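You operate a simulated robot arm through the tools that you are given. There is no shell and no other tool.

You are at the controls of a simulated robot arm. One attempt, no reset.

TASK
Gauge the seal bore and seat the steel spacer that the work card calls for.
Fine: bridge over, rod down to the seat, bridge parked; the spacer goes right down.

It is judged by the outcome, as a careful person would: the job done as asked, and still so three seconds after it is handed in. It fails if anything else is knocked over, pushed out of place, dropped, spilled or broken. A push-on lid holds only when it is set on centred and level and pressed home; a screw cap is set on level and turned clockwise until tight.

THE ROBOT
A 6-joint arm with a two-finger parallel gripper, fixed in place. Base frame: the origin is at the foot of the arm, x ahead of it, y to its left, z up; the work surface is at about z = 0.88. Lengths are in m, angles in rad, forces in N, time in s.
With the tool pointing down near the work surface it reaches from about 0.26 to 0.66 m from the base axis. Its first joint turns from -1.152 to 1.152 rad. Payload 2.9 kg.
The TCP is the grasp point between the finger pads, 0.03 m short of the fingertips. In the tool frame z runs along the fingers and y along their closing line. The gripper opens to 0.11 m. The fingers are 0.02 m wide and 0.01 m thick; the gripper's body (0.048 by 0.112 m) begins 0.055 m behind the TCP.
Orientation is that of the tool frame in the base frame, as [roll, pitch, yaw] about the fixed x, y, z axes, in that order (R = Rz(yaw) Ry(pitch) Rx(roll)). With the fingers straight down and closing along the base's y, the tool's x points along the base's -x, its y along +y and its z along -z.

THE INTERFACE
- The arm moves only by the tool arm_command. Its argument "plan" is one flat list of numbers, 7 for each row, row after row: the opening, from 0 (shut) to 1 (fully open), then the shift along the tool's x, y, z in units of 200 mm (1.0 is 200 mm), then the turn, a rotation vector about the tool's x, y, z in units of 180 degrees (1.0 is 180 degrees). In form: [hand, tx, ty, tz, wx, wy, wz, hand, tx, ty, tz, wx, wy, wz, ...]. A call has 1 to 20 rows; each row is the pose to reach, as a shift and turn from the pose commanded when the call began, along the tool's axes at that moment. A call with a number of a shift or a turn outside -1 to 1 is refused whole. Rows are played at 5 a second. More than 0.05 m and 0.15 rad between two rows, or a gripper value outside its range, and nothing of the call is played. Where a pose cannot be reached the arm comes as near as it can. A force on the tool above 90 N (or 10 N above the force at the start of the call, whichever is more), or a blocked arm, ends the call early, and 0.2 s more pass. The fingers move at their own pace (about 0.108 m/s each) and stop on an object; they squeeze with about 36 N. The grip force told is the motor's: it shows also when the fingers shut on nothing. Time passes only in rows, and 0.2 s behind the last, so rows that repeat a pose let the fingers close. It gives the time, the measured TCP pose, the force on the tool (base axes), the opening and the grip force at its end, in the units of the frame above (readings bear some noise), with the torque about the TCP (base axes, N m) and any sound that the robot's microphone picked up.
- Cameras (640 x 400 px; columns grow to the right, rows downward): "scene" is fixed at [0.0772, 0.4407, 1.4062]; the picture's right is [-0.63, -0.78, 0.00], its down [-0.26, 0.21, -0.94] and it looks along [0.73, -0.59, -0.33] (base axes); focal length 339 px, centre (320, 200). "wrist" rides on the gripper at [0.072, 0.017, -0.103] in the tool frame; the picture's right is [-0.23, 0.97, 0.00], its down [-0.76, -0.18, -0.62] and it looks along [-0.61, -0.14, 0.78] (tool axes); focal length 222 px, centre (320, 200). There is no depth. A picture from a camera that has moved, and an enlarged one, comes with that camera's place and axes in the base frame and with its lens. The place of the scene camera against the robot may be out by one fixed shift of up to 0.018 m in any direction.
- snapshot(camera): a new picture of that camera. No time passes.
- inspect(camera, box): a new picture of the part [left, top, right, bottom] of that camera's present view, enlarged. No time passes.
- finish_job(): hands the job in; it is judged then, once.

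Nothing tells you positions but the pictures and the camera data. Unless the task says otherwise, let go and move clear before handing in.

The tools are called as name(argument=value, ...) on one line, values as JSON. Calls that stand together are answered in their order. arm_command: Moves the arm, as the interface text tells. Its arguments: {"type":"object","properties":{"plan":{"type":"array"}},"required":["plan"]} The other tools are called the same way: snapshot (camera) takes a picture; inspect (camera, box) takes an enlarged picture of a part of a camera's view; finish_job () hands the job in.

At the start:

```text
t: 0.0
eef_pos: [0.3416, 0.1144, 1.3216]
ee_rot: [3.14, 0.002, -3.141]
wrist_force: [-0.2, -1.1, 1.6]
wrist_torque: [0.01, -0.01, 0.05]
gripper_width: 0.1099
gripper_force: 0.0
```

scene: 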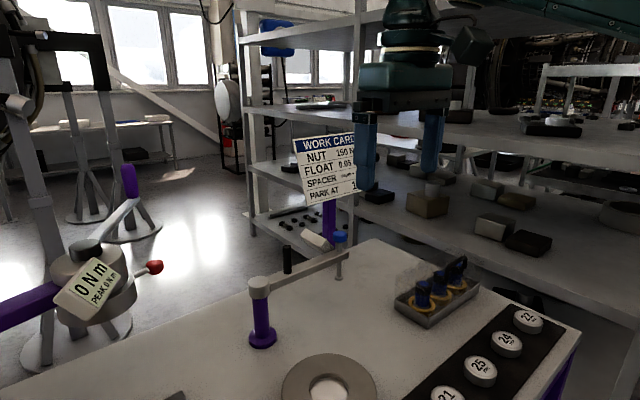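
wrist: 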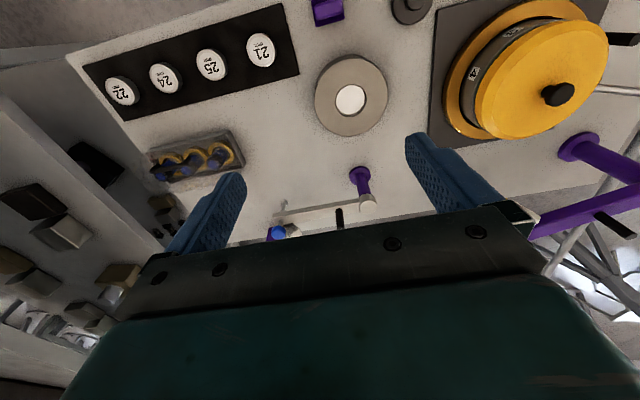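

I see a bench with a ring-shaped bore, a purple pivot post with a swinging bridge carrying a blue-topped gauge rod, a row of labelled spacers, a yellow drum and a work card. I'll read the card and look closer before moving.

inspect(camera="scene", box=[280, 120, 370, 215])

inspect(camera="scene", box=[220, 220, 400, 400])

inspect(camera="scene", box=[380, 240, 600, 400])

inspect(camera="wrist", box=[70, 0, 390, 200])

inspect(camera="wrist", box=[250, 130, 450, 250])

inspect(camera="wrist", box=[300, 0, 640, 200])

inspect(camera="scene", box=[20, 140, 200, 340])

```text
4.21 times, centred on (325, 168) of scene
camera zoom: at [0.0772, 0.4407, 1.4062], right [-0.63, -0.78, 0.0], down [-0.26, 0.21, -0.94], along [0.73, -0.59, -0.33], focal length 1428 px, centre (299, 337)
```

zoom: 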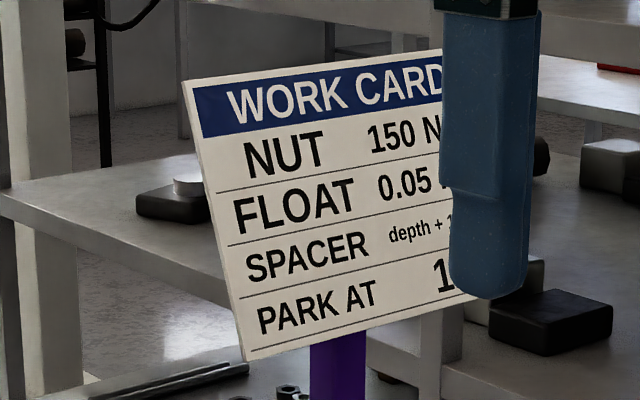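

```text
2.22 times, centred on (310, 310) of scene
camera zoom: at [0.0772, 0.4407, 1.4062], right [-0.63, -0.78, 0.0], down [-0.26, 0.21, -0.94], along [0.73, -0.59, -0.33], focal length 754 px, centre (342, -44)
```

zoom: 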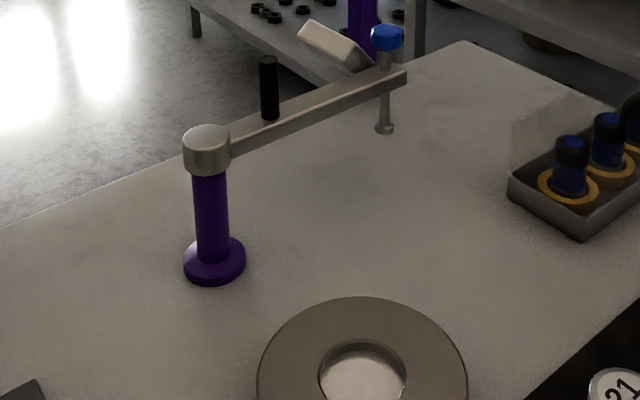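

```text
2.50 times, centred on (490, 320) of scene
camera zoom: at [0.0772, 0.4407, 1.4062], right [-0.63, -0.78, 0.0], down [-0.26, 0.21, -0.94], along [0.73, -0.59, -0.33], focal length 848 px, centre (-105, -100)
```

zoom: 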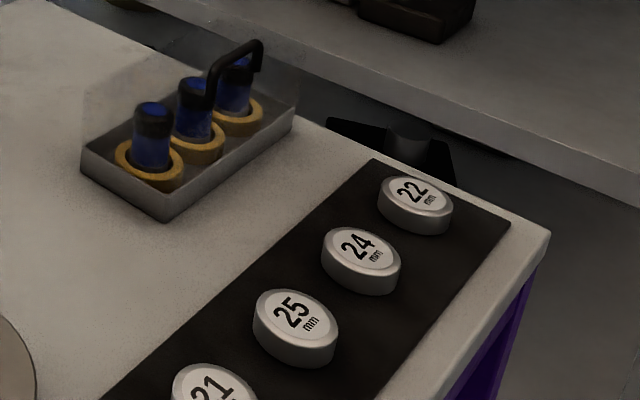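

```text
2.00 times, centred on (230, 100) of wrist
camera zoom: at [0.2691, 0.1315, 1.4265], right [0.23, 0.97, 0.0], down [0.76, -0.18, 0.62], along [0.61, -0.14, -0.78], focal length 444 px, centre (500, 400)
```

zoom: 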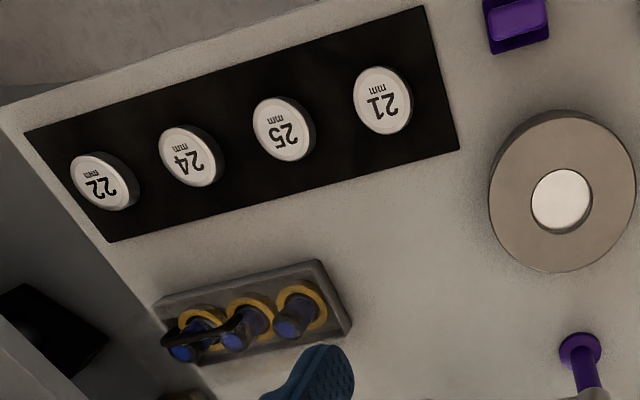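

```text
3.20 times, centred on (350, 190) of wrist
camera zoom: at [0.2691, 0.1315, 1.4265], right [0.23, 0.97, 0.0], down [0.76, -0.18, 0.62], along [0.61, -0.14, -0.78], focal length 711 px, centre (224, 232)
```

zoom: 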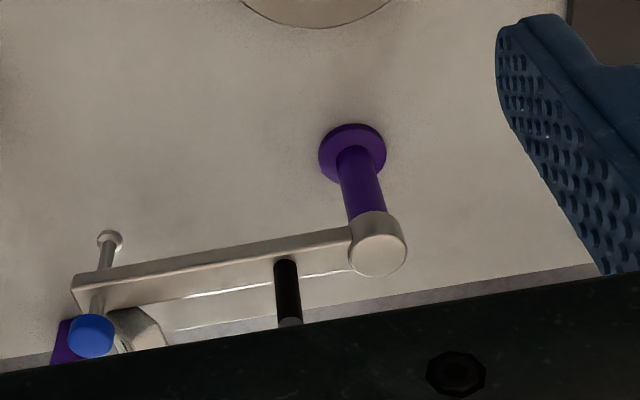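

```text
1.88 times, centred on (470, 100) of wrist
camera zoom: at [0.2691, 0.1315, 1.4265], right [0.23, 0.97, 0.0], down [0.76, -0.18, 0.62], along [0.61, -0.14, -0.78], focal length 418 px, centre (38, 388)
```

zoom: 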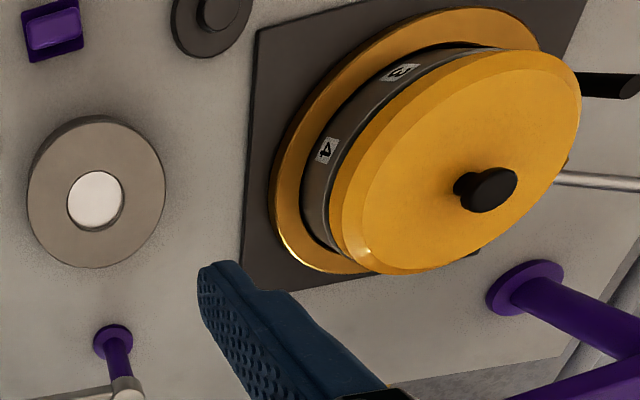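

```text
2.00 times, centred on (110, 240) of scene
camera zoom: at [0.0772, 0.4407, 1.4062], right [-0.63, -0.78, 0.0], down [-0.26, 0.21, -0.94], along [0.73, -0.59, -0.33], focal length 678 px, centre (740, 120)
```

zoom: 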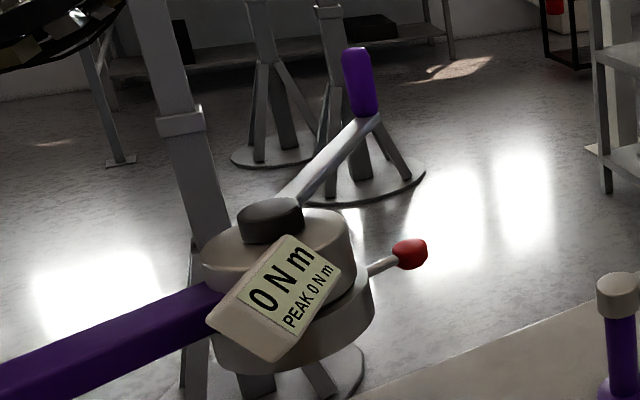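

The bore ring is near (0.42, 0.17), the bridge pivot near (0.63, 0.17), and the bridge is parked along -y with a black handle and a blue rod knob. The gripper hides part of the card, so I move aside to the right, staying high.

arm_command(plan=[1, 0, -0.2, 0, 0, 0, 0, 1, 0, -0.4, 0, 0, 0, 0, 1, 0, -0.6, 0, 0, 0, 0, 1, 0, -0.8, 0, 0, 0, 0, 1, 0, -1.0, 0, 0, 0, 0, 1, 0, -1.0, 0, 0, 0, 0])

```text
t: 1.4
eef_pos: [0.3418, -0.0856, 1.3238]
ee_rot: [-3.141, 0.002, 3.141]
wrist_force: [0.1, 0.6, -0.9]
wrist_torque: [-0.03, -0.02, -0.02]
gripper_width: 0.1096
gripper_force: 0.1
```

snapshot(camera="scene")

inspect(camera="scene", box=[285, 120, 385, 220])

snapshot(camera="wrist")

inspect(camera="scene", box=[230, 220, 370, 360])

```text
taken
```

scene: 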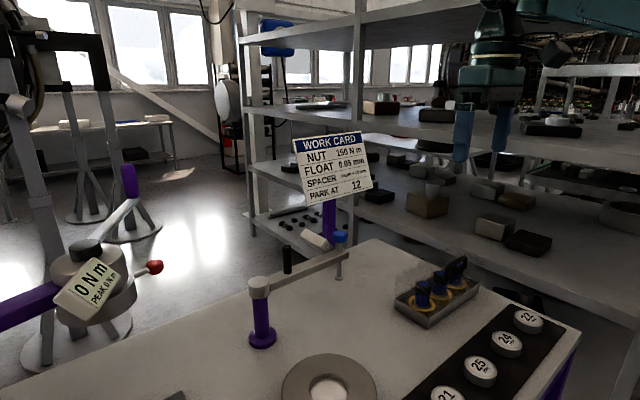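

```text
4.00 times, centred on (335, 170) of scene
camera zoom: at [0.0772, 0.4407, 1.4062], right [-0.63, -0.78, 0.0], down [-0.26, 0.21, -0.94], along [0.73, -0.59, -0.33], focal length 1357 px, centre (260, 320)
```

zoom: 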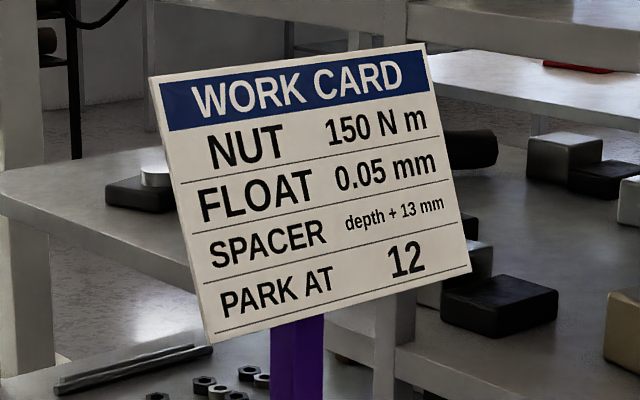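

```text
taken
camera wrist: at [0.27, -0.0688, 1.4282], right [0.23, 0.97, 0.0], down [0.76, -0.18, 0.62], along [0.61, -0.14, -0.78], focal length 222 px, centre (320, 200)
```

wrist: 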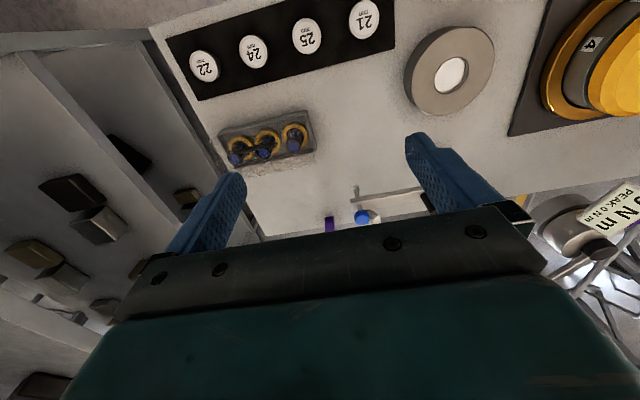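

```text
2.86 times, centred on (300, 290) of scene
camera zoom: at [0.0772, 0.4407, 1.4062], right [-0.63, -0.78, 0.0], down [-0.26, 0.21, -0.94], along [0.73, -0.59, -0.33], focal length 969 px, centre (377, -57)
```

zoom: 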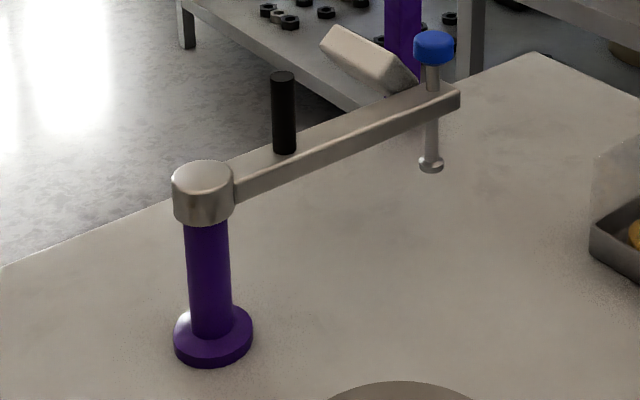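

The card calls for spacer = depth + 13 mm, so the depth reading picks between 21, 22, 24 and 25 mm. I move above the bridge for a closer wrist view of the handle and knob.

arm_command(plan=[1, -0.12, 0.12, 0.04, 0, 0, 0, 1, -0.25, 0.24, 0.08, 0, 0, 0, 1, -0.38, 0.36, 0.12, 0, 0, 0, 1, -0.5, 0.48, 0.16, 0, 0, 0, 1, -0.63, 0.6, 0.2, 0, 0, 0, 1, -0.75, 0.72, 0.24, 0, 0, 0, 1, -0.88, 0.84, 0.28, 0, 0, 0, 1, -1.0, 0.95, 0.32, 0, 0, 0, 1, -1.0, 0.95, 0.32, 0, 0, 0])

```text
t: 3.4
eef_pos: [0.5405, 0.104, 1.2561]
ee_rot: [3.141, 0.002, 3.138]
wrist_force: [0.4, -0.3, 0.8]
wrist_torque: [0.01, 0.02, 0.0]
gripper_width: 0.1099
gripper_force: 0.0
```

snapshot(camera="wrist")

snapshot(camera="scene")

```text
taken
camera wrist: at [0.4681, 0.1215, 1.3605], right [0.23, 0.97, 0.0], down [0.76, -0.18, 0.62], along [0.61, -0.14, -0.78], focal length 222 px, centre (320, 200)
```

wrist: 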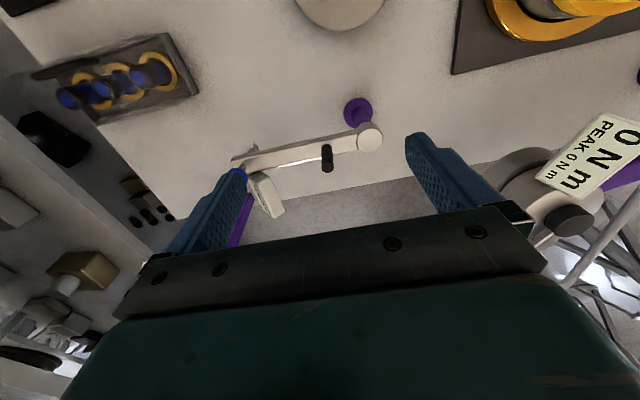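

```text
taken
```

scene: 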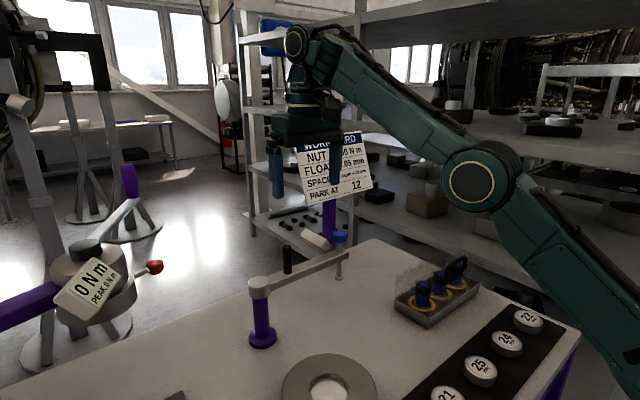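

inspect(camera="wrist", box=[220, 80, 400, 220])

inspect(camera="wrist", box=[40, 20, 220, 140])

```text
2.86 times, centred on (310, 150) of wrist
camera zoom: at [0.4681, 0.1215, 1.3605], right [0.23, 0.97, 0.0], down [0.76, -0.18, 0.62], along [0.61, -0.14, -0.78], focal length 635 px, centre (349, 343)
```

zoom: 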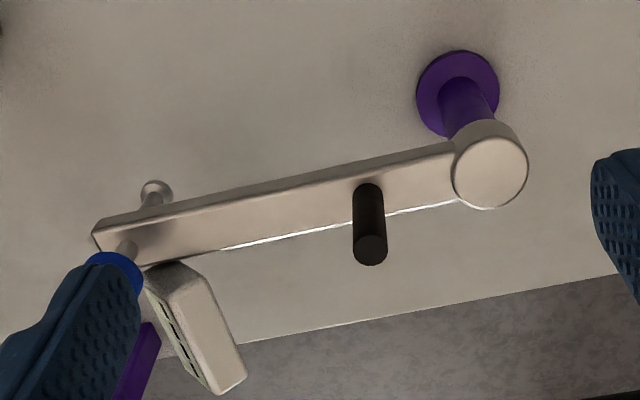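

```text
3.33 times, centred on (130, 80) of wrist
camera zoom: at [0.4681, 0.1215, 1.3605], right [0.23, 0.97, 0.0], down [0.76, -0.18, 0.62], along [0.61, -0.14, -0.78], focal length 740 px, centre (953, 600)
```

zoom: 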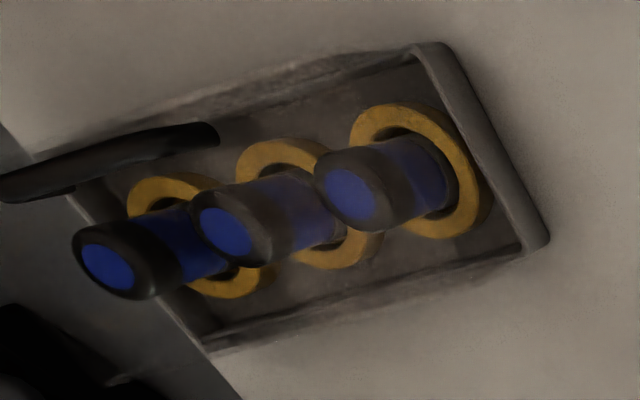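

The bridge pivot is at about (0.628, 0.166), the black handle at about (0.629, 0.096) with its top near z 1.08, and the readout on the bar faces outward along it. I'll turn the tool +90° so the fingers straddle the bar direction, and hover above the handle.

arm_command(plan=[1, -0.04, -0.004, 0.025, 0, 0, -0.0455, 1, -0.08, -0.008, 0.05, 0, 0, -0.091, 1, -0.12, -0.012, 0.075, 0, 0, -0.1365, 1, -0.16, -0.016, 0.1, 0, 0, -0.182, 1, -0.2, -0.02, 0.125, 0, 0, -0.2275, 1, -0.24, -0.024, 0.15, 0, 0, -0.273, 1, -0.28, -0.028, 0.175, 0, 0, -0.3185, 1, -0.32, -0.032, 0.2, 0, 0, -0.364, 1, -0.36, -0.036, 0.225, 0, 0, -0.4095, 1, -0.4, -0.04, 0.25, 0, 0, -0.455, 1, -0.4425, -0.04, 0.28, 0, 0, -0.5, 1, -0.4425, -0.04, 0.28, 0, 0, -0.5])

```text
t: 3.9
eef_pos: [0.5511, 0.1044, 1.2509]
ee_rot: [3.137, 0.022, -3.021]
wrist_force: [10.3, 0.6, -13.5]
wrist_torque: [0.09, 0.03, 0.09]
gripper_width: 0.1098
gripper_force: 0.0
out of reach, approached as far as the arm can: row 2
stopped in row 2: the force on the tool passed its limit at 126 N (the readings are from after the stop); the commanded pose is now the measured one
```

The move stopped early with a high force and an out-of-reach note after only a small motion. I look at both views before doing anything else.

snapshot(camera="scene")

snapshot(camera="wrist")

```text
taken
```

scene: 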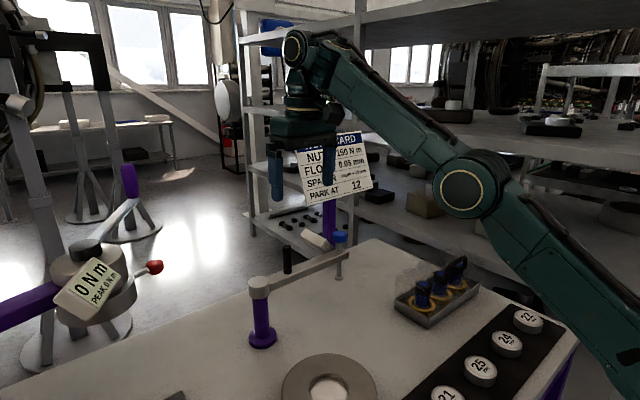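

```text
taken
camera wrist: at [0.4755, 0.1115, 1.3531], right [0.11, 0.99, 0.01], down [0.76, -0.09, 0.64], along [0.64, -0.06, -0.77], focal length 222 px, centre (320, 200)
```

wrist: 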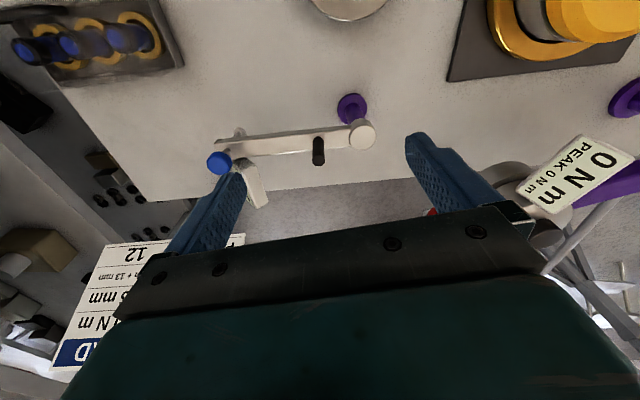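

No contact is visible. The arm simply cannot reach that far out at that height, so I pull back slightly, straighten the tool and descend to about z 1.15 where the reach is longer.

arm_command(plan=[1, 0.05, 0, 0.1, 0, 0.003, 0.012, 1, 0.105, 0, 0.2, 0, 0.007, 0.025, 1, 0.105, 0, 0.35, 0, 0.007, 0.038, 1, 0.105, 0, 0.5, 0, 0.007, 0.038, 1, 0.105, 0, 0.5, 0, 0.007, 0.038])

```text
t: 5.1
eef_pos: [0.534, 0.1023, 1.1465]
ee_rot: [3.136, -0.002, -3.141]
wrist_force: [0.6, 0.1, -0.3]
wrist_torque: [0.0, -0.01, -0.01]
gripper_width: 0.1099
gripper_force: 0.1
```

The straightening worked. I take a wrist view from here to triangulate heights before turning the tool.

inspect(camera="wrist", box=[160, 40, 480, 240])

```text
2.00 times, centred on (320, 140) of wrist
camera zoom: at [0.4604, 0.1186, 1.2524], right [0.23, 0.97, 0.0], down [0.76, -0.18, 0.62], along [0.6, -0.14, -0.79], focal length 444 px, centre (320, 320)
```

zoom: 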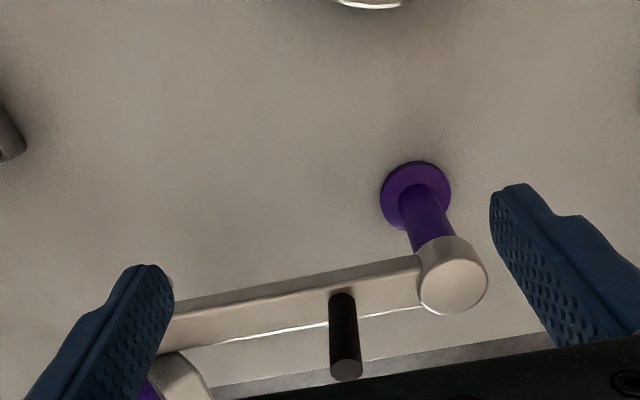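

Triangulation puts the handle at about (0.635, 0.094), from z ≈ 1.00 up to 1.07. Now I rotate the tool +90° on the spot.

arm_command(plan=[1, 0, 0, 0, 0, 0, -0.0455, 1, 0, 0, 0, 0, 0, -0.091, 1, 0, 0, 0, 0, 0, -0.1365, 1, 0, 0, 0, 0, 0, -0.182, 1, 0, 0, 0, 0, 0, -0.2275, 1, 0, 0, 0, 0, 0, -0.273, 1, 0, 0, 0, 0, 0, -0.3185, 1, 0, 0, 0, 0, 0, -0.364, 1, 0, 0, 0, 0, 0, -0.4095, 1, 0, 0, 0, 0, 0, -0.455, 1, 0, 0, 0, 0, 0, -0.5, 1, 0, 0, 0, 0, 0, -0.5])

```text
t: 7.7
eef_pos: [0.5321, 0.1023, 1.1503]
ee_rot: [3.137, 0.006, -1.569]
wrist_force: [-0.6, 1.3, 0.8]
wrist_torque: [-0.02, 0.0, -0.02]
gripper_width: 0.1099
gripper_force: 0.1
```

The tool is turned. I extend outward toward the handle at a safe height.

arm_command(plan=[1, 0.0, -0.1, 0.03, 0, 0, 0, 1, 0.01, -0.2, 0.06, 0, 0, 0, 1, 0.02, -0.3, 0.1, 0, 0, 0, 1, 0.03, -0.4, 0.13, 0, 0, 0, 1, 0.04, -0.46, 0.15, 0, 0, 0, 1, 0.04, -0.51, 0.15, 0, 0, 0, 1, 0.04, -0.51, 0.15, 0, 0, 0])

snapshot(camera="wrist")

snapshot(camera="scene")

```text
t: 9.3
eef_pos: [0.6232, 0.0921, 1.1177]
ee_rot: [3.139, 0.005, -1.572]
wrist_force: [0.8, -0.8, -1.1]
wrist_torque: [0.01, -0.05, 0.02]
gripper_width: 0.1098
gripper_force: 0.0
out of reach, approached as far as the arm can: row 6, 7
```

```text
taken
camera wrist: at [0.607, 0.0199, 1.2225], right [-0.97, 0.23, 0.01], down [0.18, 0.76, 0.63], along [0.14, 0.61, -0.78], focal length 222 px, centre (320, 200)
```

wrist: 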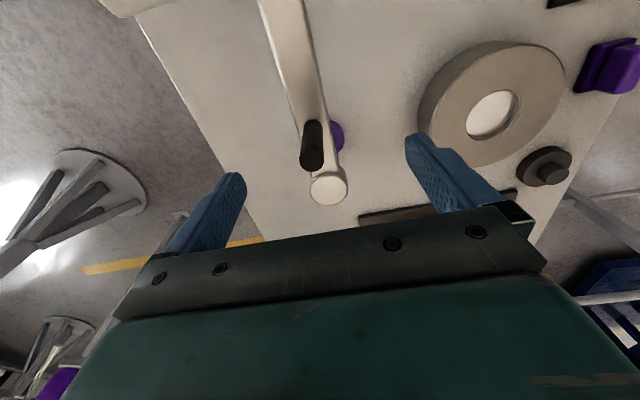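

```text
taken
```

scene: 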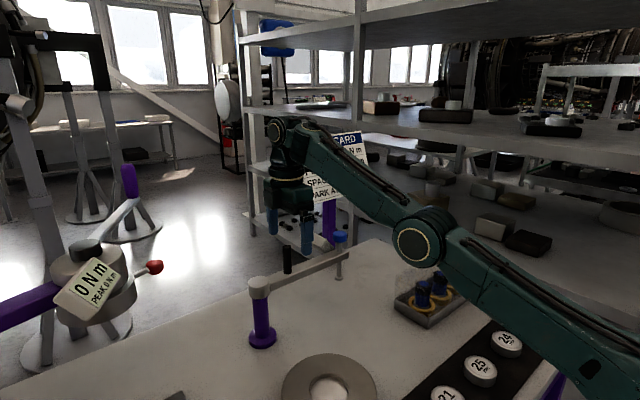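

The reach limit at this height is about x 0.623, but the handle at about (0.631, 0.098) lies between the open fingers. I go down around it.

arm_command(plan=[1, -0.01, 0, 0.1, 0, 0, 0, 1, -0.015, 0, 0.2, 0, 0, 0, 1, -0.015, 0, 0.3, 0, 0, 0, 1, -0.015, 0, 0.35, 0, 0, 0, 1, -0.015, 0, 0.35, 0, 0, 0])

snapshot(camera="wrist")

inspect(camera="scene", box=[220, 200, 380, 300])

```text
t: 10.5
eef_pos: [0.6224, 0.0961, 1.0483]
ee_rot: [3.139, 0.005, -1.571]
wrist_force: [0.6, 0.4, 0.1]
wrist_torque: [0.04, 0.0, 0.02]
gripper_width: 0.1099
gripper_force: 0.0
out of reach, approached as far as the arm can: row 1
```

```text
taken
camera wrist: at [0.6064, 0.0237, 1.1529], right [-0.97, 0.23, 0.01], down [0.18, 0.76, 0.63], along [0.14, 0.61, -0.78], focal length 222 px, centre (320, 200)
```

wrist: 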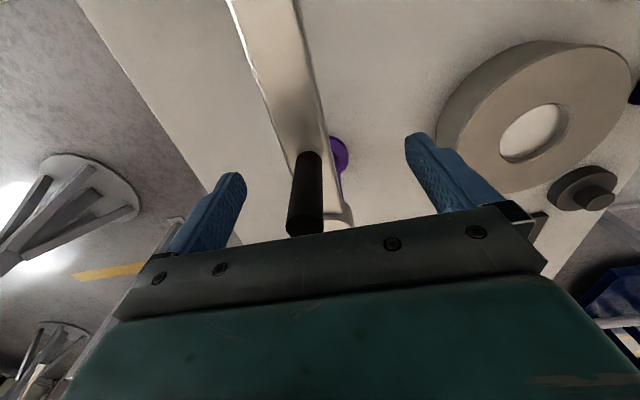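

```text
4.00 times, centred on (300, 250) of scene
camera zoom: at [0.0772, 0.4407, 1.4062], right [-0.63, -0.78, 0.0], down [-0.26, 0.21, -0.94], along [0.73, -0.59, -0.33], focal length 1357 px, centre (400, 0)
```

zoom: 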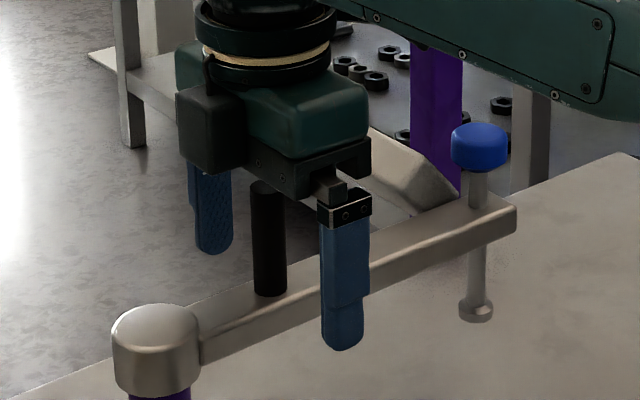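

The handle stands between the fingers, about 8 mm further out than the TCP. I centre on it and close.

arm_command(plan=[1, -0.012, -0.043, 0, 0, 0, 0, 1, -0.012, -0.043, 0, 0, 0, 0, 0, -0.012, -0.043, 0, 0, 0, 0, 0, -0.012, -0.043, 0, 0, 0, 0, 0, -0.012, -0.043, 0, 0, 0, 0, 0, -0.012, -0.043, 0, 0, 0, 0])

snapshot(camera="wrist")

inspect(camera="scene", box=[220, 200, 380, 300])

```text
t: 11.9
eef_pos: [0.6302, 0.0992, 1.0488]
ee_rot: [3.135, 0.005, -1.573]
wrist_force: [-25.4, -4.7, -1.3]
wrist_torque: [0.31, -1.92, -0.1]
gripper_width: 0.018
gripper_force: 44.9
```

```text
taken
camera wrist: at [0.6136, 0.0261, 1.1531], right [-0.97, 0.23, 0.01], down [0.18, 0.76, 0.63], along [0.14, 0.61, -0.78], focal length 222 px, centre (320, 200)
```

wrist: 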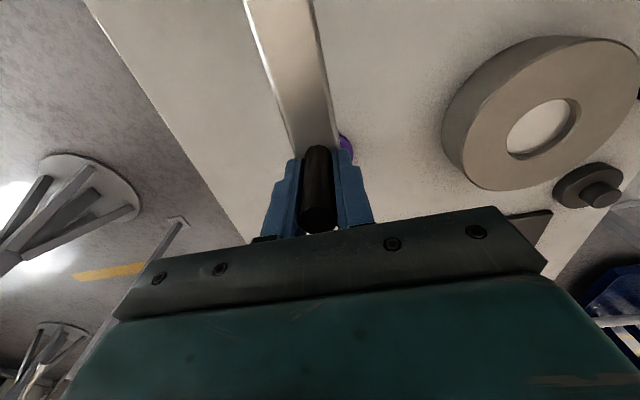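

```text
4.00 times, centred on (300, 250) of scene
camera zoom: at [0.0764, 0.4406, 1.4063], right [-0.63, -0.78, 0.0], down [-0.26, 0.21, -0.94], along [0.73, -0.59, -0.33], focal length 1357 px, centre (400, 0)
```

zoom: 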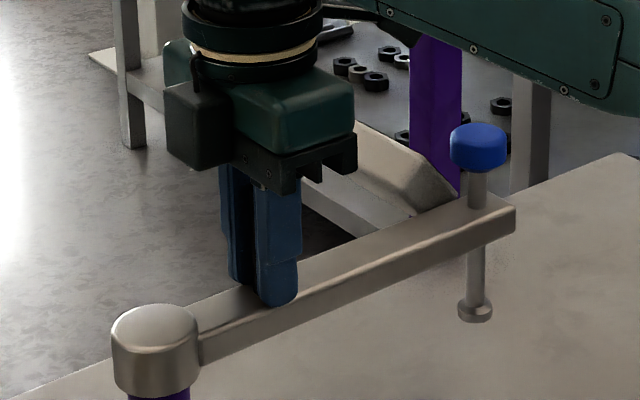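

The handle is gripped (18 mm wide). I swing the bridge clockwise about the pivot at about (0.628, 0.165), doing the first half of the arc and then checking.

arm_command(plan=[0, -0.0028, 0.0431, 0, 0, 0, 0.0417, 0, -0.0113, 0.0854, 0, 0, 0, 0.0833, 0, -0.0251, 0.1263, 0, 0, 0, 0.125, 0, -0.0442, 0.165, 0, 0, 0, 0.1667, 0, -0.0682, 0.2009, 0, 0, 0, 0.2083, 0, -0.0967, 0.2333, 0, 0, 0, 0.25])

snapshot(camera="scene")

snapshot(camera="wrist")

```text
t: 13.3
eef_pos: [0.5835, 0.1177, 1.0489]
ee_rot: [3.133, -0.003, -2.361]
wrist_force: [-18.0, -19.9, -12.8]
wrist_torque: [-1.12, -1.62, 0.03]
gripper_width: 0.0177
gripper_force: 45.0
```

```text
taken
```

scene: 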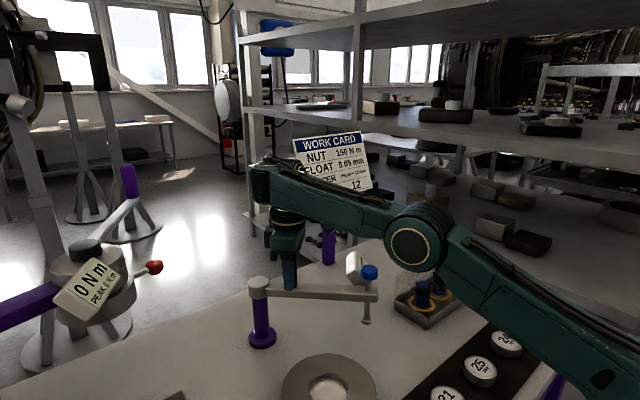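

```text
taken
camera wrist: at [0.5211, 0.0786, 1.1538], right [-0.52, 0.85, 0.01], down [0.67, 0.41, 0.62], along [0.53, 0.33, -0.78], focal length 222 px, centre (320, 200)
```

wrist: 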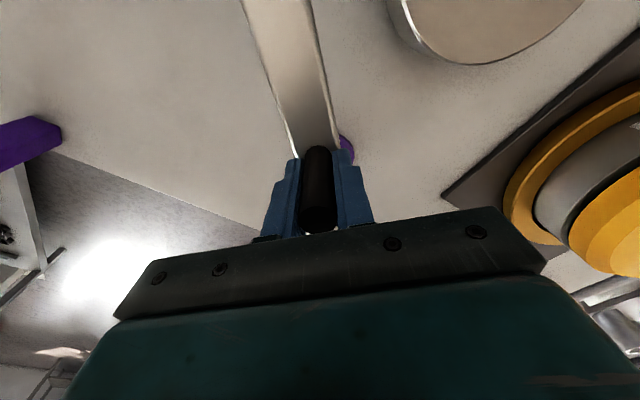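

The bridge follows smoothly. I continue through the second half of the arc to bring the rod over the bore.

arm_command(plan=[0, 0.0071, 0.0444, 0, 0, 0, 0.0417, 0, -0.0016, 0.088, 0, 0, 0, 0.0833, 0, -0.0159, 0.1301, 0, 0, 0, 0.125, 0, -0.0356, 0.17, 0, 0, 0, 0.1667, 0, -0.0602, 0.207, 0, 0, 0, 0.2083, 0, -0.0896, 0.2404, 0, 0, 0, 0.25])

snapshot(camera="scene")

snapshot(camera="wrist")

```text
t: 14.7
eef_pos: [0.5682, 0.165, 1.0524]
ee_rot: [3.14, -0.007, 3.136]
wrist_force: [11.6, -19.0, -23.2]
wrist_torque: [0.13, -0.07, 0.45]
gripper_width: 0.0177
gripper_force: 44.7
out of reach, approached as far as the arm can: row 2, 3, 4, 5, 6
```

```text
taken
```

scene: 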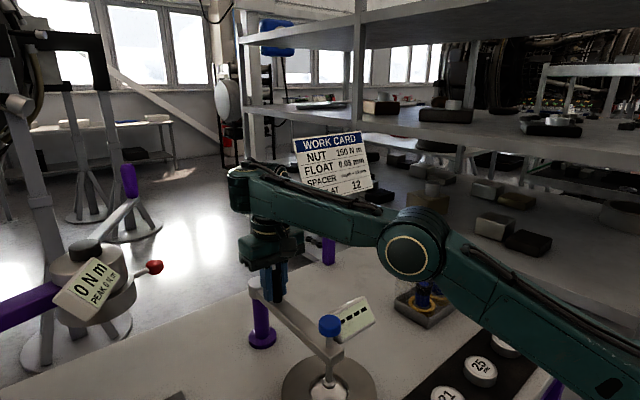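

```text
taken
camera wrist: at [0.4956, 0.1821, 1.1561], right [0.23, 0.97, 0.0], down [0.76, -0.18, 0.62], along [0.6, -0.14, -0.79], focal length 222 px, centre (320, 200)
```

wrist: 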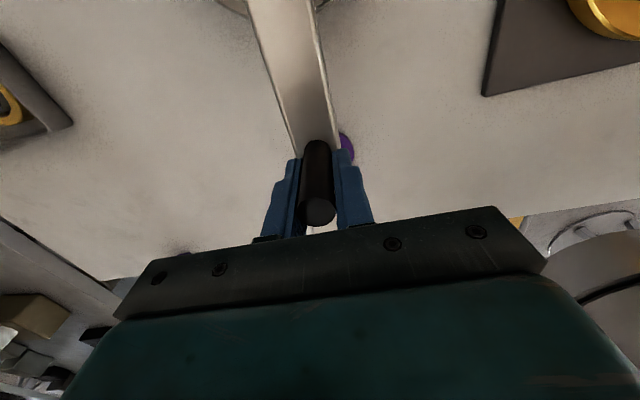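

The bridge now lies nearly along -x over the ring and its readout has turned to face the scene camera. I check the alignment of the rod with the bore and the display.

inspect(camera="scene", box=[230, 270, 400, 400])

inspect(camera="scene", box=[300, 280, 390, 400])

```text
3.08 times, centred on (315, 335) of scene
camera zoom: at [0.078, 0.4402, 1.4063], right [-0.63, -0.78, 0.0], down [-0.26, 0.21, -0.94], along [0.73, -0.59, -0.33], focal length 1044 px, centre (335, -215)
```

zoom: 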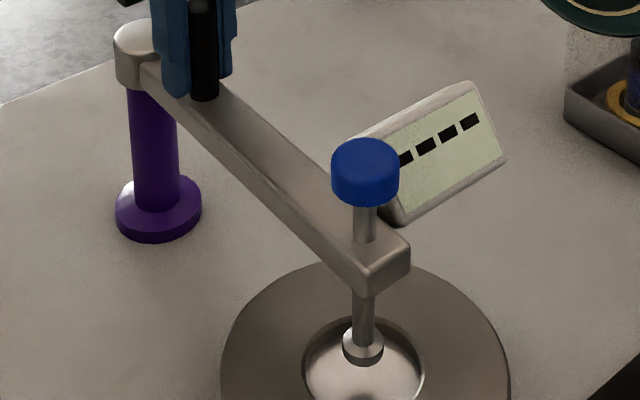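

```text
3.33 times, centred on (345, 340) of scene
camera zoom: at [0.078, 0.4402, 1.4063], right [-0.63, -0.78, 0.0], down [-0.26, 0.21, -0.94], along [0.73, -0.59, -0.33], focal length 1131 px, centre (237, -267)
```

zoom: 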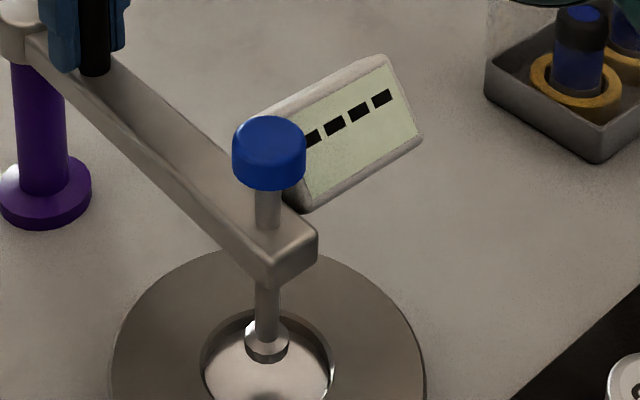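

The display shows dashes and the rod foot hangs over the bore. I release the handle, rise clear, and look at the alignment from above.

arm_command(plan=[0.5, 0, 0, 0, 0, 0, 0, 0.5, 0, 0, 0, 0, 0, 0, 0.5, 0, 0, -0.2, 0, 0, 0, 0.5, 0, 0, -0.4, 0, 0, 0, 0.5, 0.2, 0, -0.5, 0, 0, 0, 0.5, 0.4, 0, -0.6, 0, 0, 0, 0.5, 0.4, 0, -0.6, 0, 0, 0])

snapshot(camera="wrist")

snapshot(camera="scene")

```text
t: 16.3
eef_pos: [0.4869, 0.1677, 1.1695]
ee_rot: [3.136, -0.004, 3.141]
wrist_force: [0.8, 0.3, -0.2]
wrist_torque: [0.06, 0.03, -0.01]
gripper_width: 0.0548
gripper_force: 0.0
```

```text
taken
camera wrist: at [0.4148, 0.1835, 1.2754], right [0.23, 0.97, 0.0], down [0.76, -0.18, 0.62], along [0.6, -0.14, -0.79], focal length 222 px, centre (320, 200)
```

wrist: 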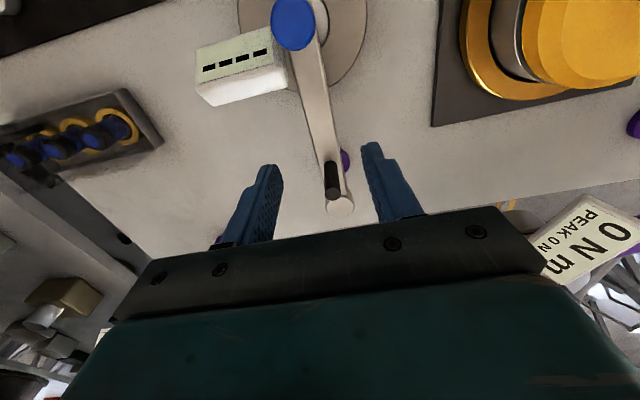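

```text
taken
```

scene: 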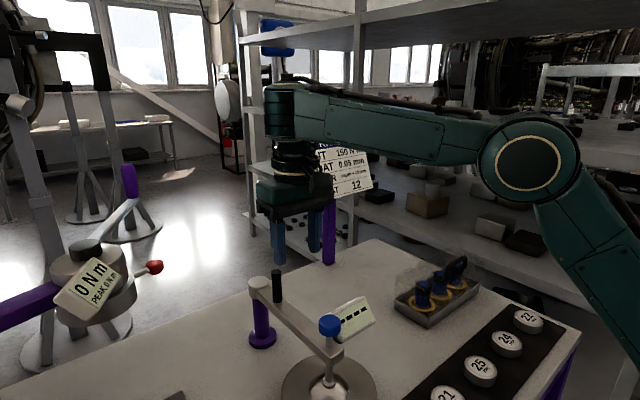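

Released cleanly and the bridge stays in place. I back off toward the base to see the bore, rod and ring from the wrist camera.

arm_command(plan=[0.5, 0.2, 0, -0.04, 0, 0, 0, 0.5, 0.4, 0, -0.08, 0, 0, 0, 0.5, 0.6, 0, -0.1, 0, 0, 0, 0.5, 0.8, 0, -0.1, 0, 0, 0, 0.5, 0.95, 0, -0.1, 0, 0, 0, 0.5, 0.95, 0, -0.1, 0, 0, 0])

snapshot(camera="wrist")

inspect(camera="wrist", box=[240, 60, 440, 200])

```text
t: 17.7
eef_pos: [0.3071, 0.1751, 1.2445]
ee_rot: [3.14, -0.008, 3.14]
wrist_force: [0.0, -0.1, 0.2]
wrist_torque: [-0.01, -0.01, 0.0]
gripper_width: 0.0548
gripper_force: 0.1
out of reach, approached as far as the arm can: row 1, 2, 3, 4, 5, 6
```

```text
taken
camera wrist: at [0.2363, 0.1912, 1.3488], right [0.23, 0.97, 0.0], down [0.77, -0.18, 0.62], along [0.6, -0.14, -0.79], focal length 222 px, centre (320, 200)
```

wrist: 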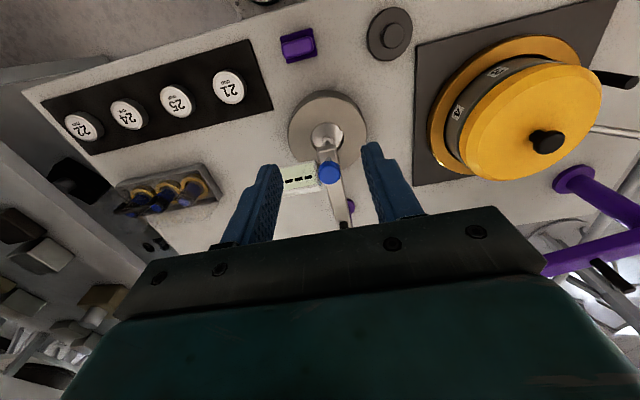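

```text
2.86 times, centred on (340, 130) of wrist
camera zoom: at [0.2363, 0.1912, 1.3488], right [0.23, 0.97, 0.0], down [0.77, -0.18, 0.62], along [0.6, -0.14, -0.79], focal length 635 px, centre (263, 400)
```

zoom: 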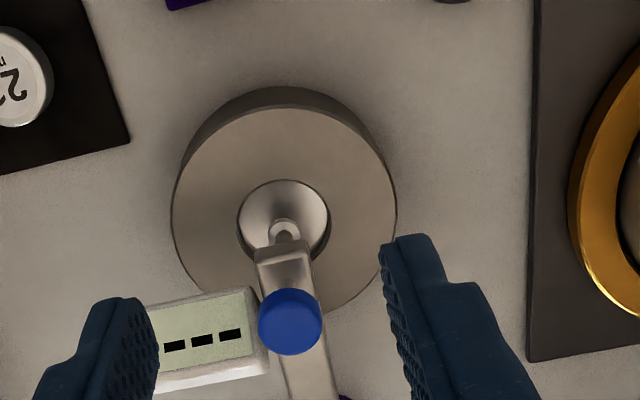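

The rod foot is centred on the bore to within about a millimetre sideways; ring top is about z 0.93 and the blue knob top near (0.411, 0.166, 1.05). I close the fingers and hover over the knob.

arm_command(plan=[0, -0.1, -0.01, 0.12, 0, 0, 0, 0, -0.2, -0.02, 0.24, 0, 0, 0, 0, -0.32, -0.03, 0.36, 0, 0, 0, 0, -0.42, -0.04, 0.48, 0, 0, 0, 0, -0.52, -0.045, 0.57, 0, 0, 0, 0, -0.52, -0.045, 0.57, 0, 0, 0])

snapshot(camera="wrist")

snapshot(camera="scene")

```text
t: 19.1
eef_pos: [0.4537, 0.1753, 1.1805]
ee_rot: [3.138, -0.009, -3.14]
wrist_force: [0.7, -0.4, -0.2]
wrist_torque: [0.03, -0.02, 0.01]
gripper_width: 0.0002
gripper_force: 35.8
out of reach, approached as far as the arm can: row 1, 2, 3, 4, 5, 6
```

```text
taken
camera wrist: at [0.3817, 0.1917, 1.2841], right [0.23, 0.97, 0.0], down [0.77, -0.18, 0.62], along [0.6, -0.14, -0.79], focal length 222 px, centre (320, 200)
```

wrist: 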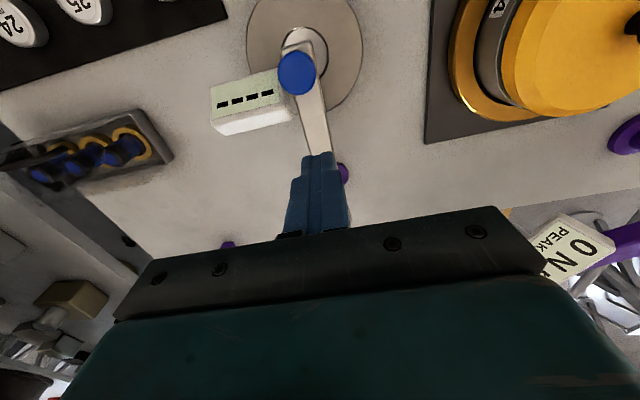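

```text
taken
```

scene: 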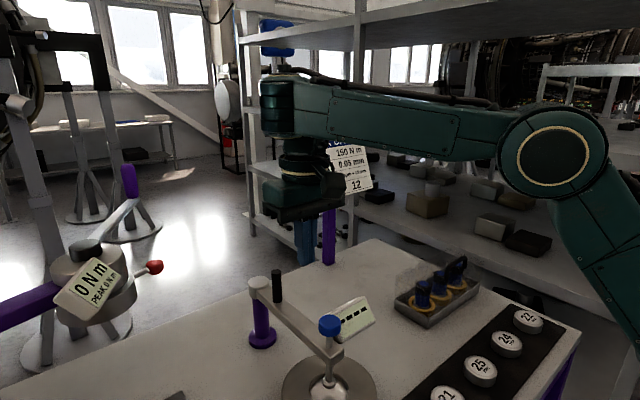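

The arm stopped short of the requested pose at about (0.454, 0.175, 1.18), reported as out of reach, although this spot should be easy. I probe with a small move to learn what limits it.

arm_command(plan=[0, 0, -0.02, 0.05, 0, 0, 0, 0, 0, -0.047, 0.1, 0, 0, 0, 0, 0, -0.047, 0.1, 0, 0, 0])

```text
t: 19.9
eef_pos: [0.4611, 0.1743, 1.1732]
ee_rot: [3.138, -0.007, 3.142]
wrist_force: [-1.0, 0.5, 0.3]
wrist_torque: [-0.02, -0.01, 0.0]
gripper_width: 0.0
gripper_force: 35.8
out of reach, approached as far as the arm can: row 1, 2, 3
```

It slides along some joint limit. The earlier moves with the tool turned gave no trouble, so I test whether turning the tool about the vertical frees it.

arm_command(plan=[0, 0, 0, 0, 0, 0, -0.04, 0, 0, 0, 0, 0, 0, -0.08, 0, 0, 0, 0, 0, 0, -0.12, 0, 0, 0, 0, 0, 0, -0.16, 0, 0.05, -0.02, 0.08, 0, 0, -0.2, 0, 0.1, -0.04, 0.16, 0, 0, -0.24, 0, 0.1, -0.04, 0.16, 0, 0, -0.24])

```text
t: 21.5
eef_pos: [0.4637, 0.176, 1.1711]
ee_rot: [3.133, -0.004, -2.388]
wrist_force: [-0.1, -1.0, 0.2]
wrist_torque: [0.01, 0.0, -0.02]
gripper_width: 0.0001
gripper_force: 35.8
out of reach, approached as far as the arm can: row 1, 2, 3, 4, 5, 6, 7
```

Turning the tool does not help; the position itself is limited. I look at the arm's posture.

snapshot(camera="scene")

snapshot(camera="wrist")

```text
taken
```

scene: 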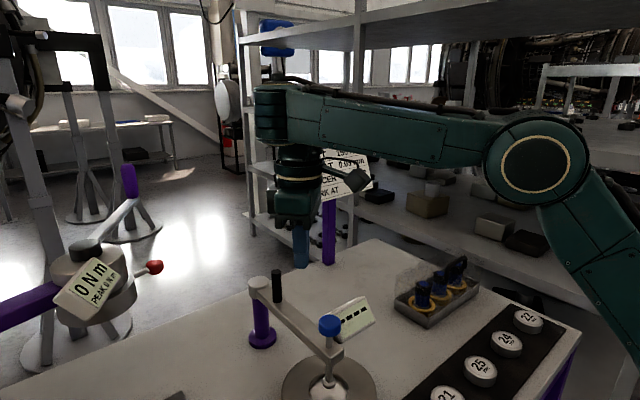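

```text
taken
camera wrist: at [0.3993, 0.1391, 1.2754], right [-0.5, 0.87, 0.01], down [0.68, 0.39, 0.62], along [0.53, 0.31, -0.79], focal length 222 px, centre (320, 200)
```

wrist: 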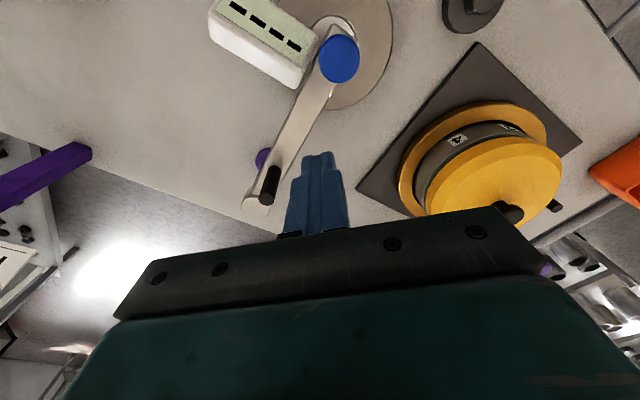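

The arm has an elbow-up posture with the forearm about level. I rotate the tool back, raise slightly and try approaching from a smaller y to see whether the limit depends on the path.

arm_command(plan=[0, 0, 0, -0.1, 0, 0, 0.04, 0, 0, 0, -0.2, 0, 0, 0.08, 0, 0, 0, -0.3, 0, 0, 0.12, 0, 0, 0, -0.4, 0, 0, 0.16, 0, 0, 0, -0.4, 0, 0, 0.2, 0, 0, 0, -0.4, 0, 0, 0.24, 0, 0, 0, -0.4, 0, 0, 0.24])

```text
t: 23.1
eef_pos: [0.4318, 0.165, 1.2089]
ee_rot: [3.136, -0.002, 3.14]
wrist_force: [0.2, -0.5, -0.3]
wrist_torque: [-0.01, 0.01, 0.0]
gripper_width: 0.0
gripper_force: 36.2
out of reach, approached as far as the arm can: row 1, 2, 3
```

Now it reports no limit at (0.432, 0.165, 1.209). From this clean pose I try small single-axis steps to find what is blocked.

arm_command(plan=[0, 0, 0, 0.05, 0, 0, 0, 0, 0, 0, 0.1, 0, 0, 0, 0, 0, 0, 0.1, 0, 0, 0])

```text
t: 23.9
eef_pos: [0.4421, 0.1589, 1.1942]
ee_rot: [-3.124, -0.011, 3.141]
wrist_force: [-0.1, -0.5, -0.4]
wrist_torque: [-0.04, 0.0, 0.01]
gripper_width: 0.0
gripper_force: 36.0
out of reach, approached as far as the arm can: row 2, 3
```

Straight down is blocked below z ≈ 1.195 here, so it acts like a wrist-pitch limit in this posture. I test that by tilting the tip slightly toward the base.

arm_command(plan=[0, 0, 0, 0, 0, 0.04, 0, 0, 0, 0, 0, 0, 0.08, 0, 0, 0, 0, 0.05, 0, 0.12, 0, 0, 0, 0, 0.1, 0, 0.12, 0, 0, 0, 0, 0.15, 0, 0.12, 0, 0, 0, 0, 0.15, 0, 0.12, 0])

```text
t: 25.3
eef_pos: [0.4328, 0.1656, 1.1602]
ee_rot: [3.134, -0.381, -3.141]
wrist_force: [0.6, -0.1, -0.4]
wrist_torque: [0.03, -0.01, 0.04]
gripper_width: 0.0
gripper_force: 35.4
```

Tilting frees it, so the limit is in the wrist pitch for a vertical tool in this posture. I look at the wrist closely.

inspect(camera="scene", box=[220, 60, 640, 320])

snapshot(camera="wrist")

```text
1.52 times, centred on (430, 190) of scene
camera zoom: at [0.0772, 0.4407, 1.4062], right [-0.63, -0.78, 0.0], down [-0.26, 0.21, -0.94], along [0.73, -0.59, -0.33], focal length 517 px, centre (152, 215)
```

zoom: 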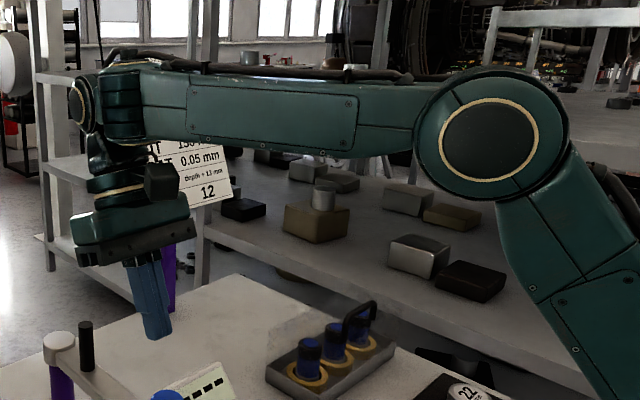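

```text
taken
camera wrist: at [0.4031, 0.1809, 1.2832], right [0.21, 0.97, -0.08], down [0.94, -0.18, 0.29], along [0.27, -0.14, -0.95], focal length 222 px, centre (320, 200)
```

wrist: 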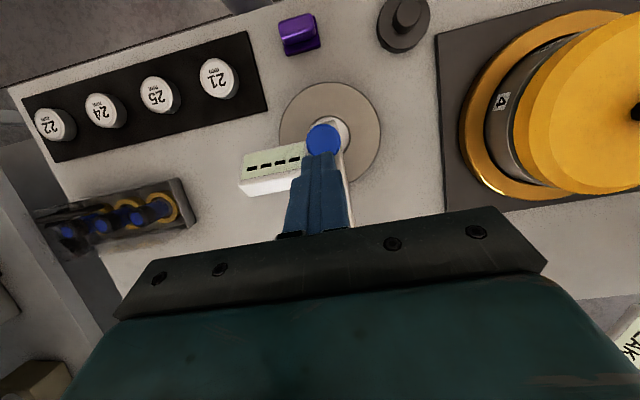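

inspect(camera="scene", box=[250, 80, 370, 290])

```text
1.90 times, centred on (310, 185) of scene
camera zoom: at [0.0772, 0.4407, 1.4062], right [-0.63, -0.78, 0.0], down [-0.26, 0.21, -0.94], along [0.73, -0.59, -0.33], focal length 646 px, centre (339, 229)
```

zoom: 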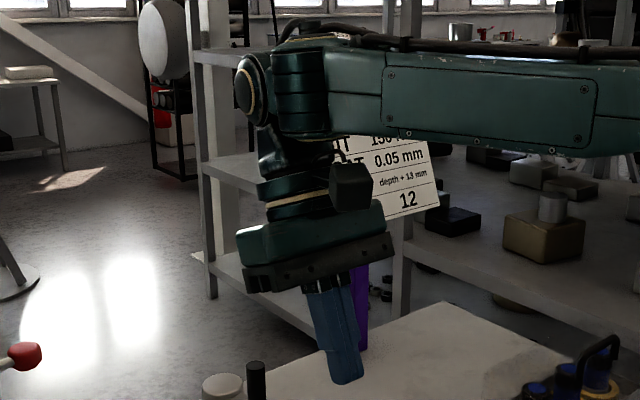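

I cannot tell the posture for certain, so I return upward with the tool vertical to a pose like an early one and compare the arm's shape with the earlier picture.

arm_command(plan=[0, 0, 0, -0.15, 0, 0, 0, 0, 0, 0, -0.3, 0, -0.04, 0, 0, 0, 0, -0.45, 0, -0.08, 0, 0, 0, 0, -0.5, 0, -0.12, 0, 0, 0, 0, -0.5, 0, -0.12, 0])

snapshot(camera="scene")

```text
t: 26.5
eef_pos: [0.4682, 0.1636, 1.2527]
ee_rot: [3.137, -0.002, 3.141]
wrist_force: [0.5, -0.3, -0.5]
wrist_torque: [0.0, -0.03, 0.0]
gripper_width: 0.0001
gripper_force: 36.1
```

```text
taken
```

scene: 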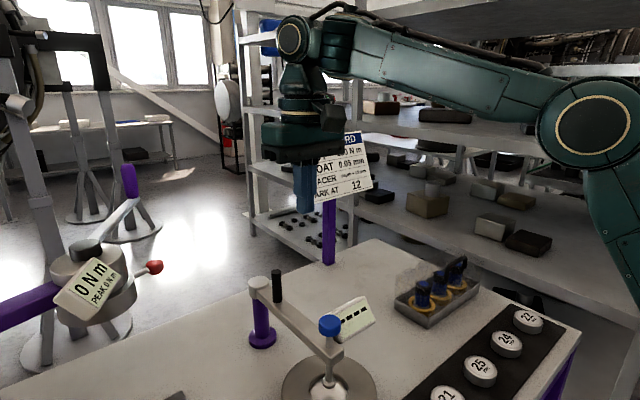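

This shows the cause: when the forearm is level with the tool vertical, the wrist passes through a singular posture, and my earlier yaw turn there left it twisted. Now that the wrist is straight again, I cross that zone quickly in the arm's own radial plane with no yaw change.

arm_command(plan=[0, 0.08, -0.028, 0.16, 0, 0, 0, 0, 0.165, -0.058, 0.33, 0, 0, 0, 0, 0.25, -0.088, 0.5, 0, 0, 0, 0, 0.3375, -0.118, 0.6635, 0, 0, 0, 0, 0.3375, -0.118, 0.6635, 0, 0, 0])

snapshot(camera="scene")

```text
t: 27.7
eef_pos: [0.4308, 0.1263, 1.2001]
ee_rot: [-3.135, -0.014, 3.14]
wrist_force: [-1.3, -0.6, 0.0]
wrist_torque: [-0.01, 0.0, -0.02]
gripper_width: 0.0
gripper_force: 36.5
out of reach, approached as far as the arm can: row 2, 3, 4
```

```text
taken
```

scene: 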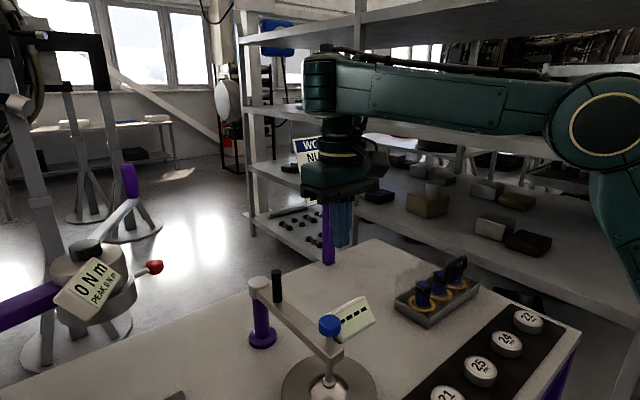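

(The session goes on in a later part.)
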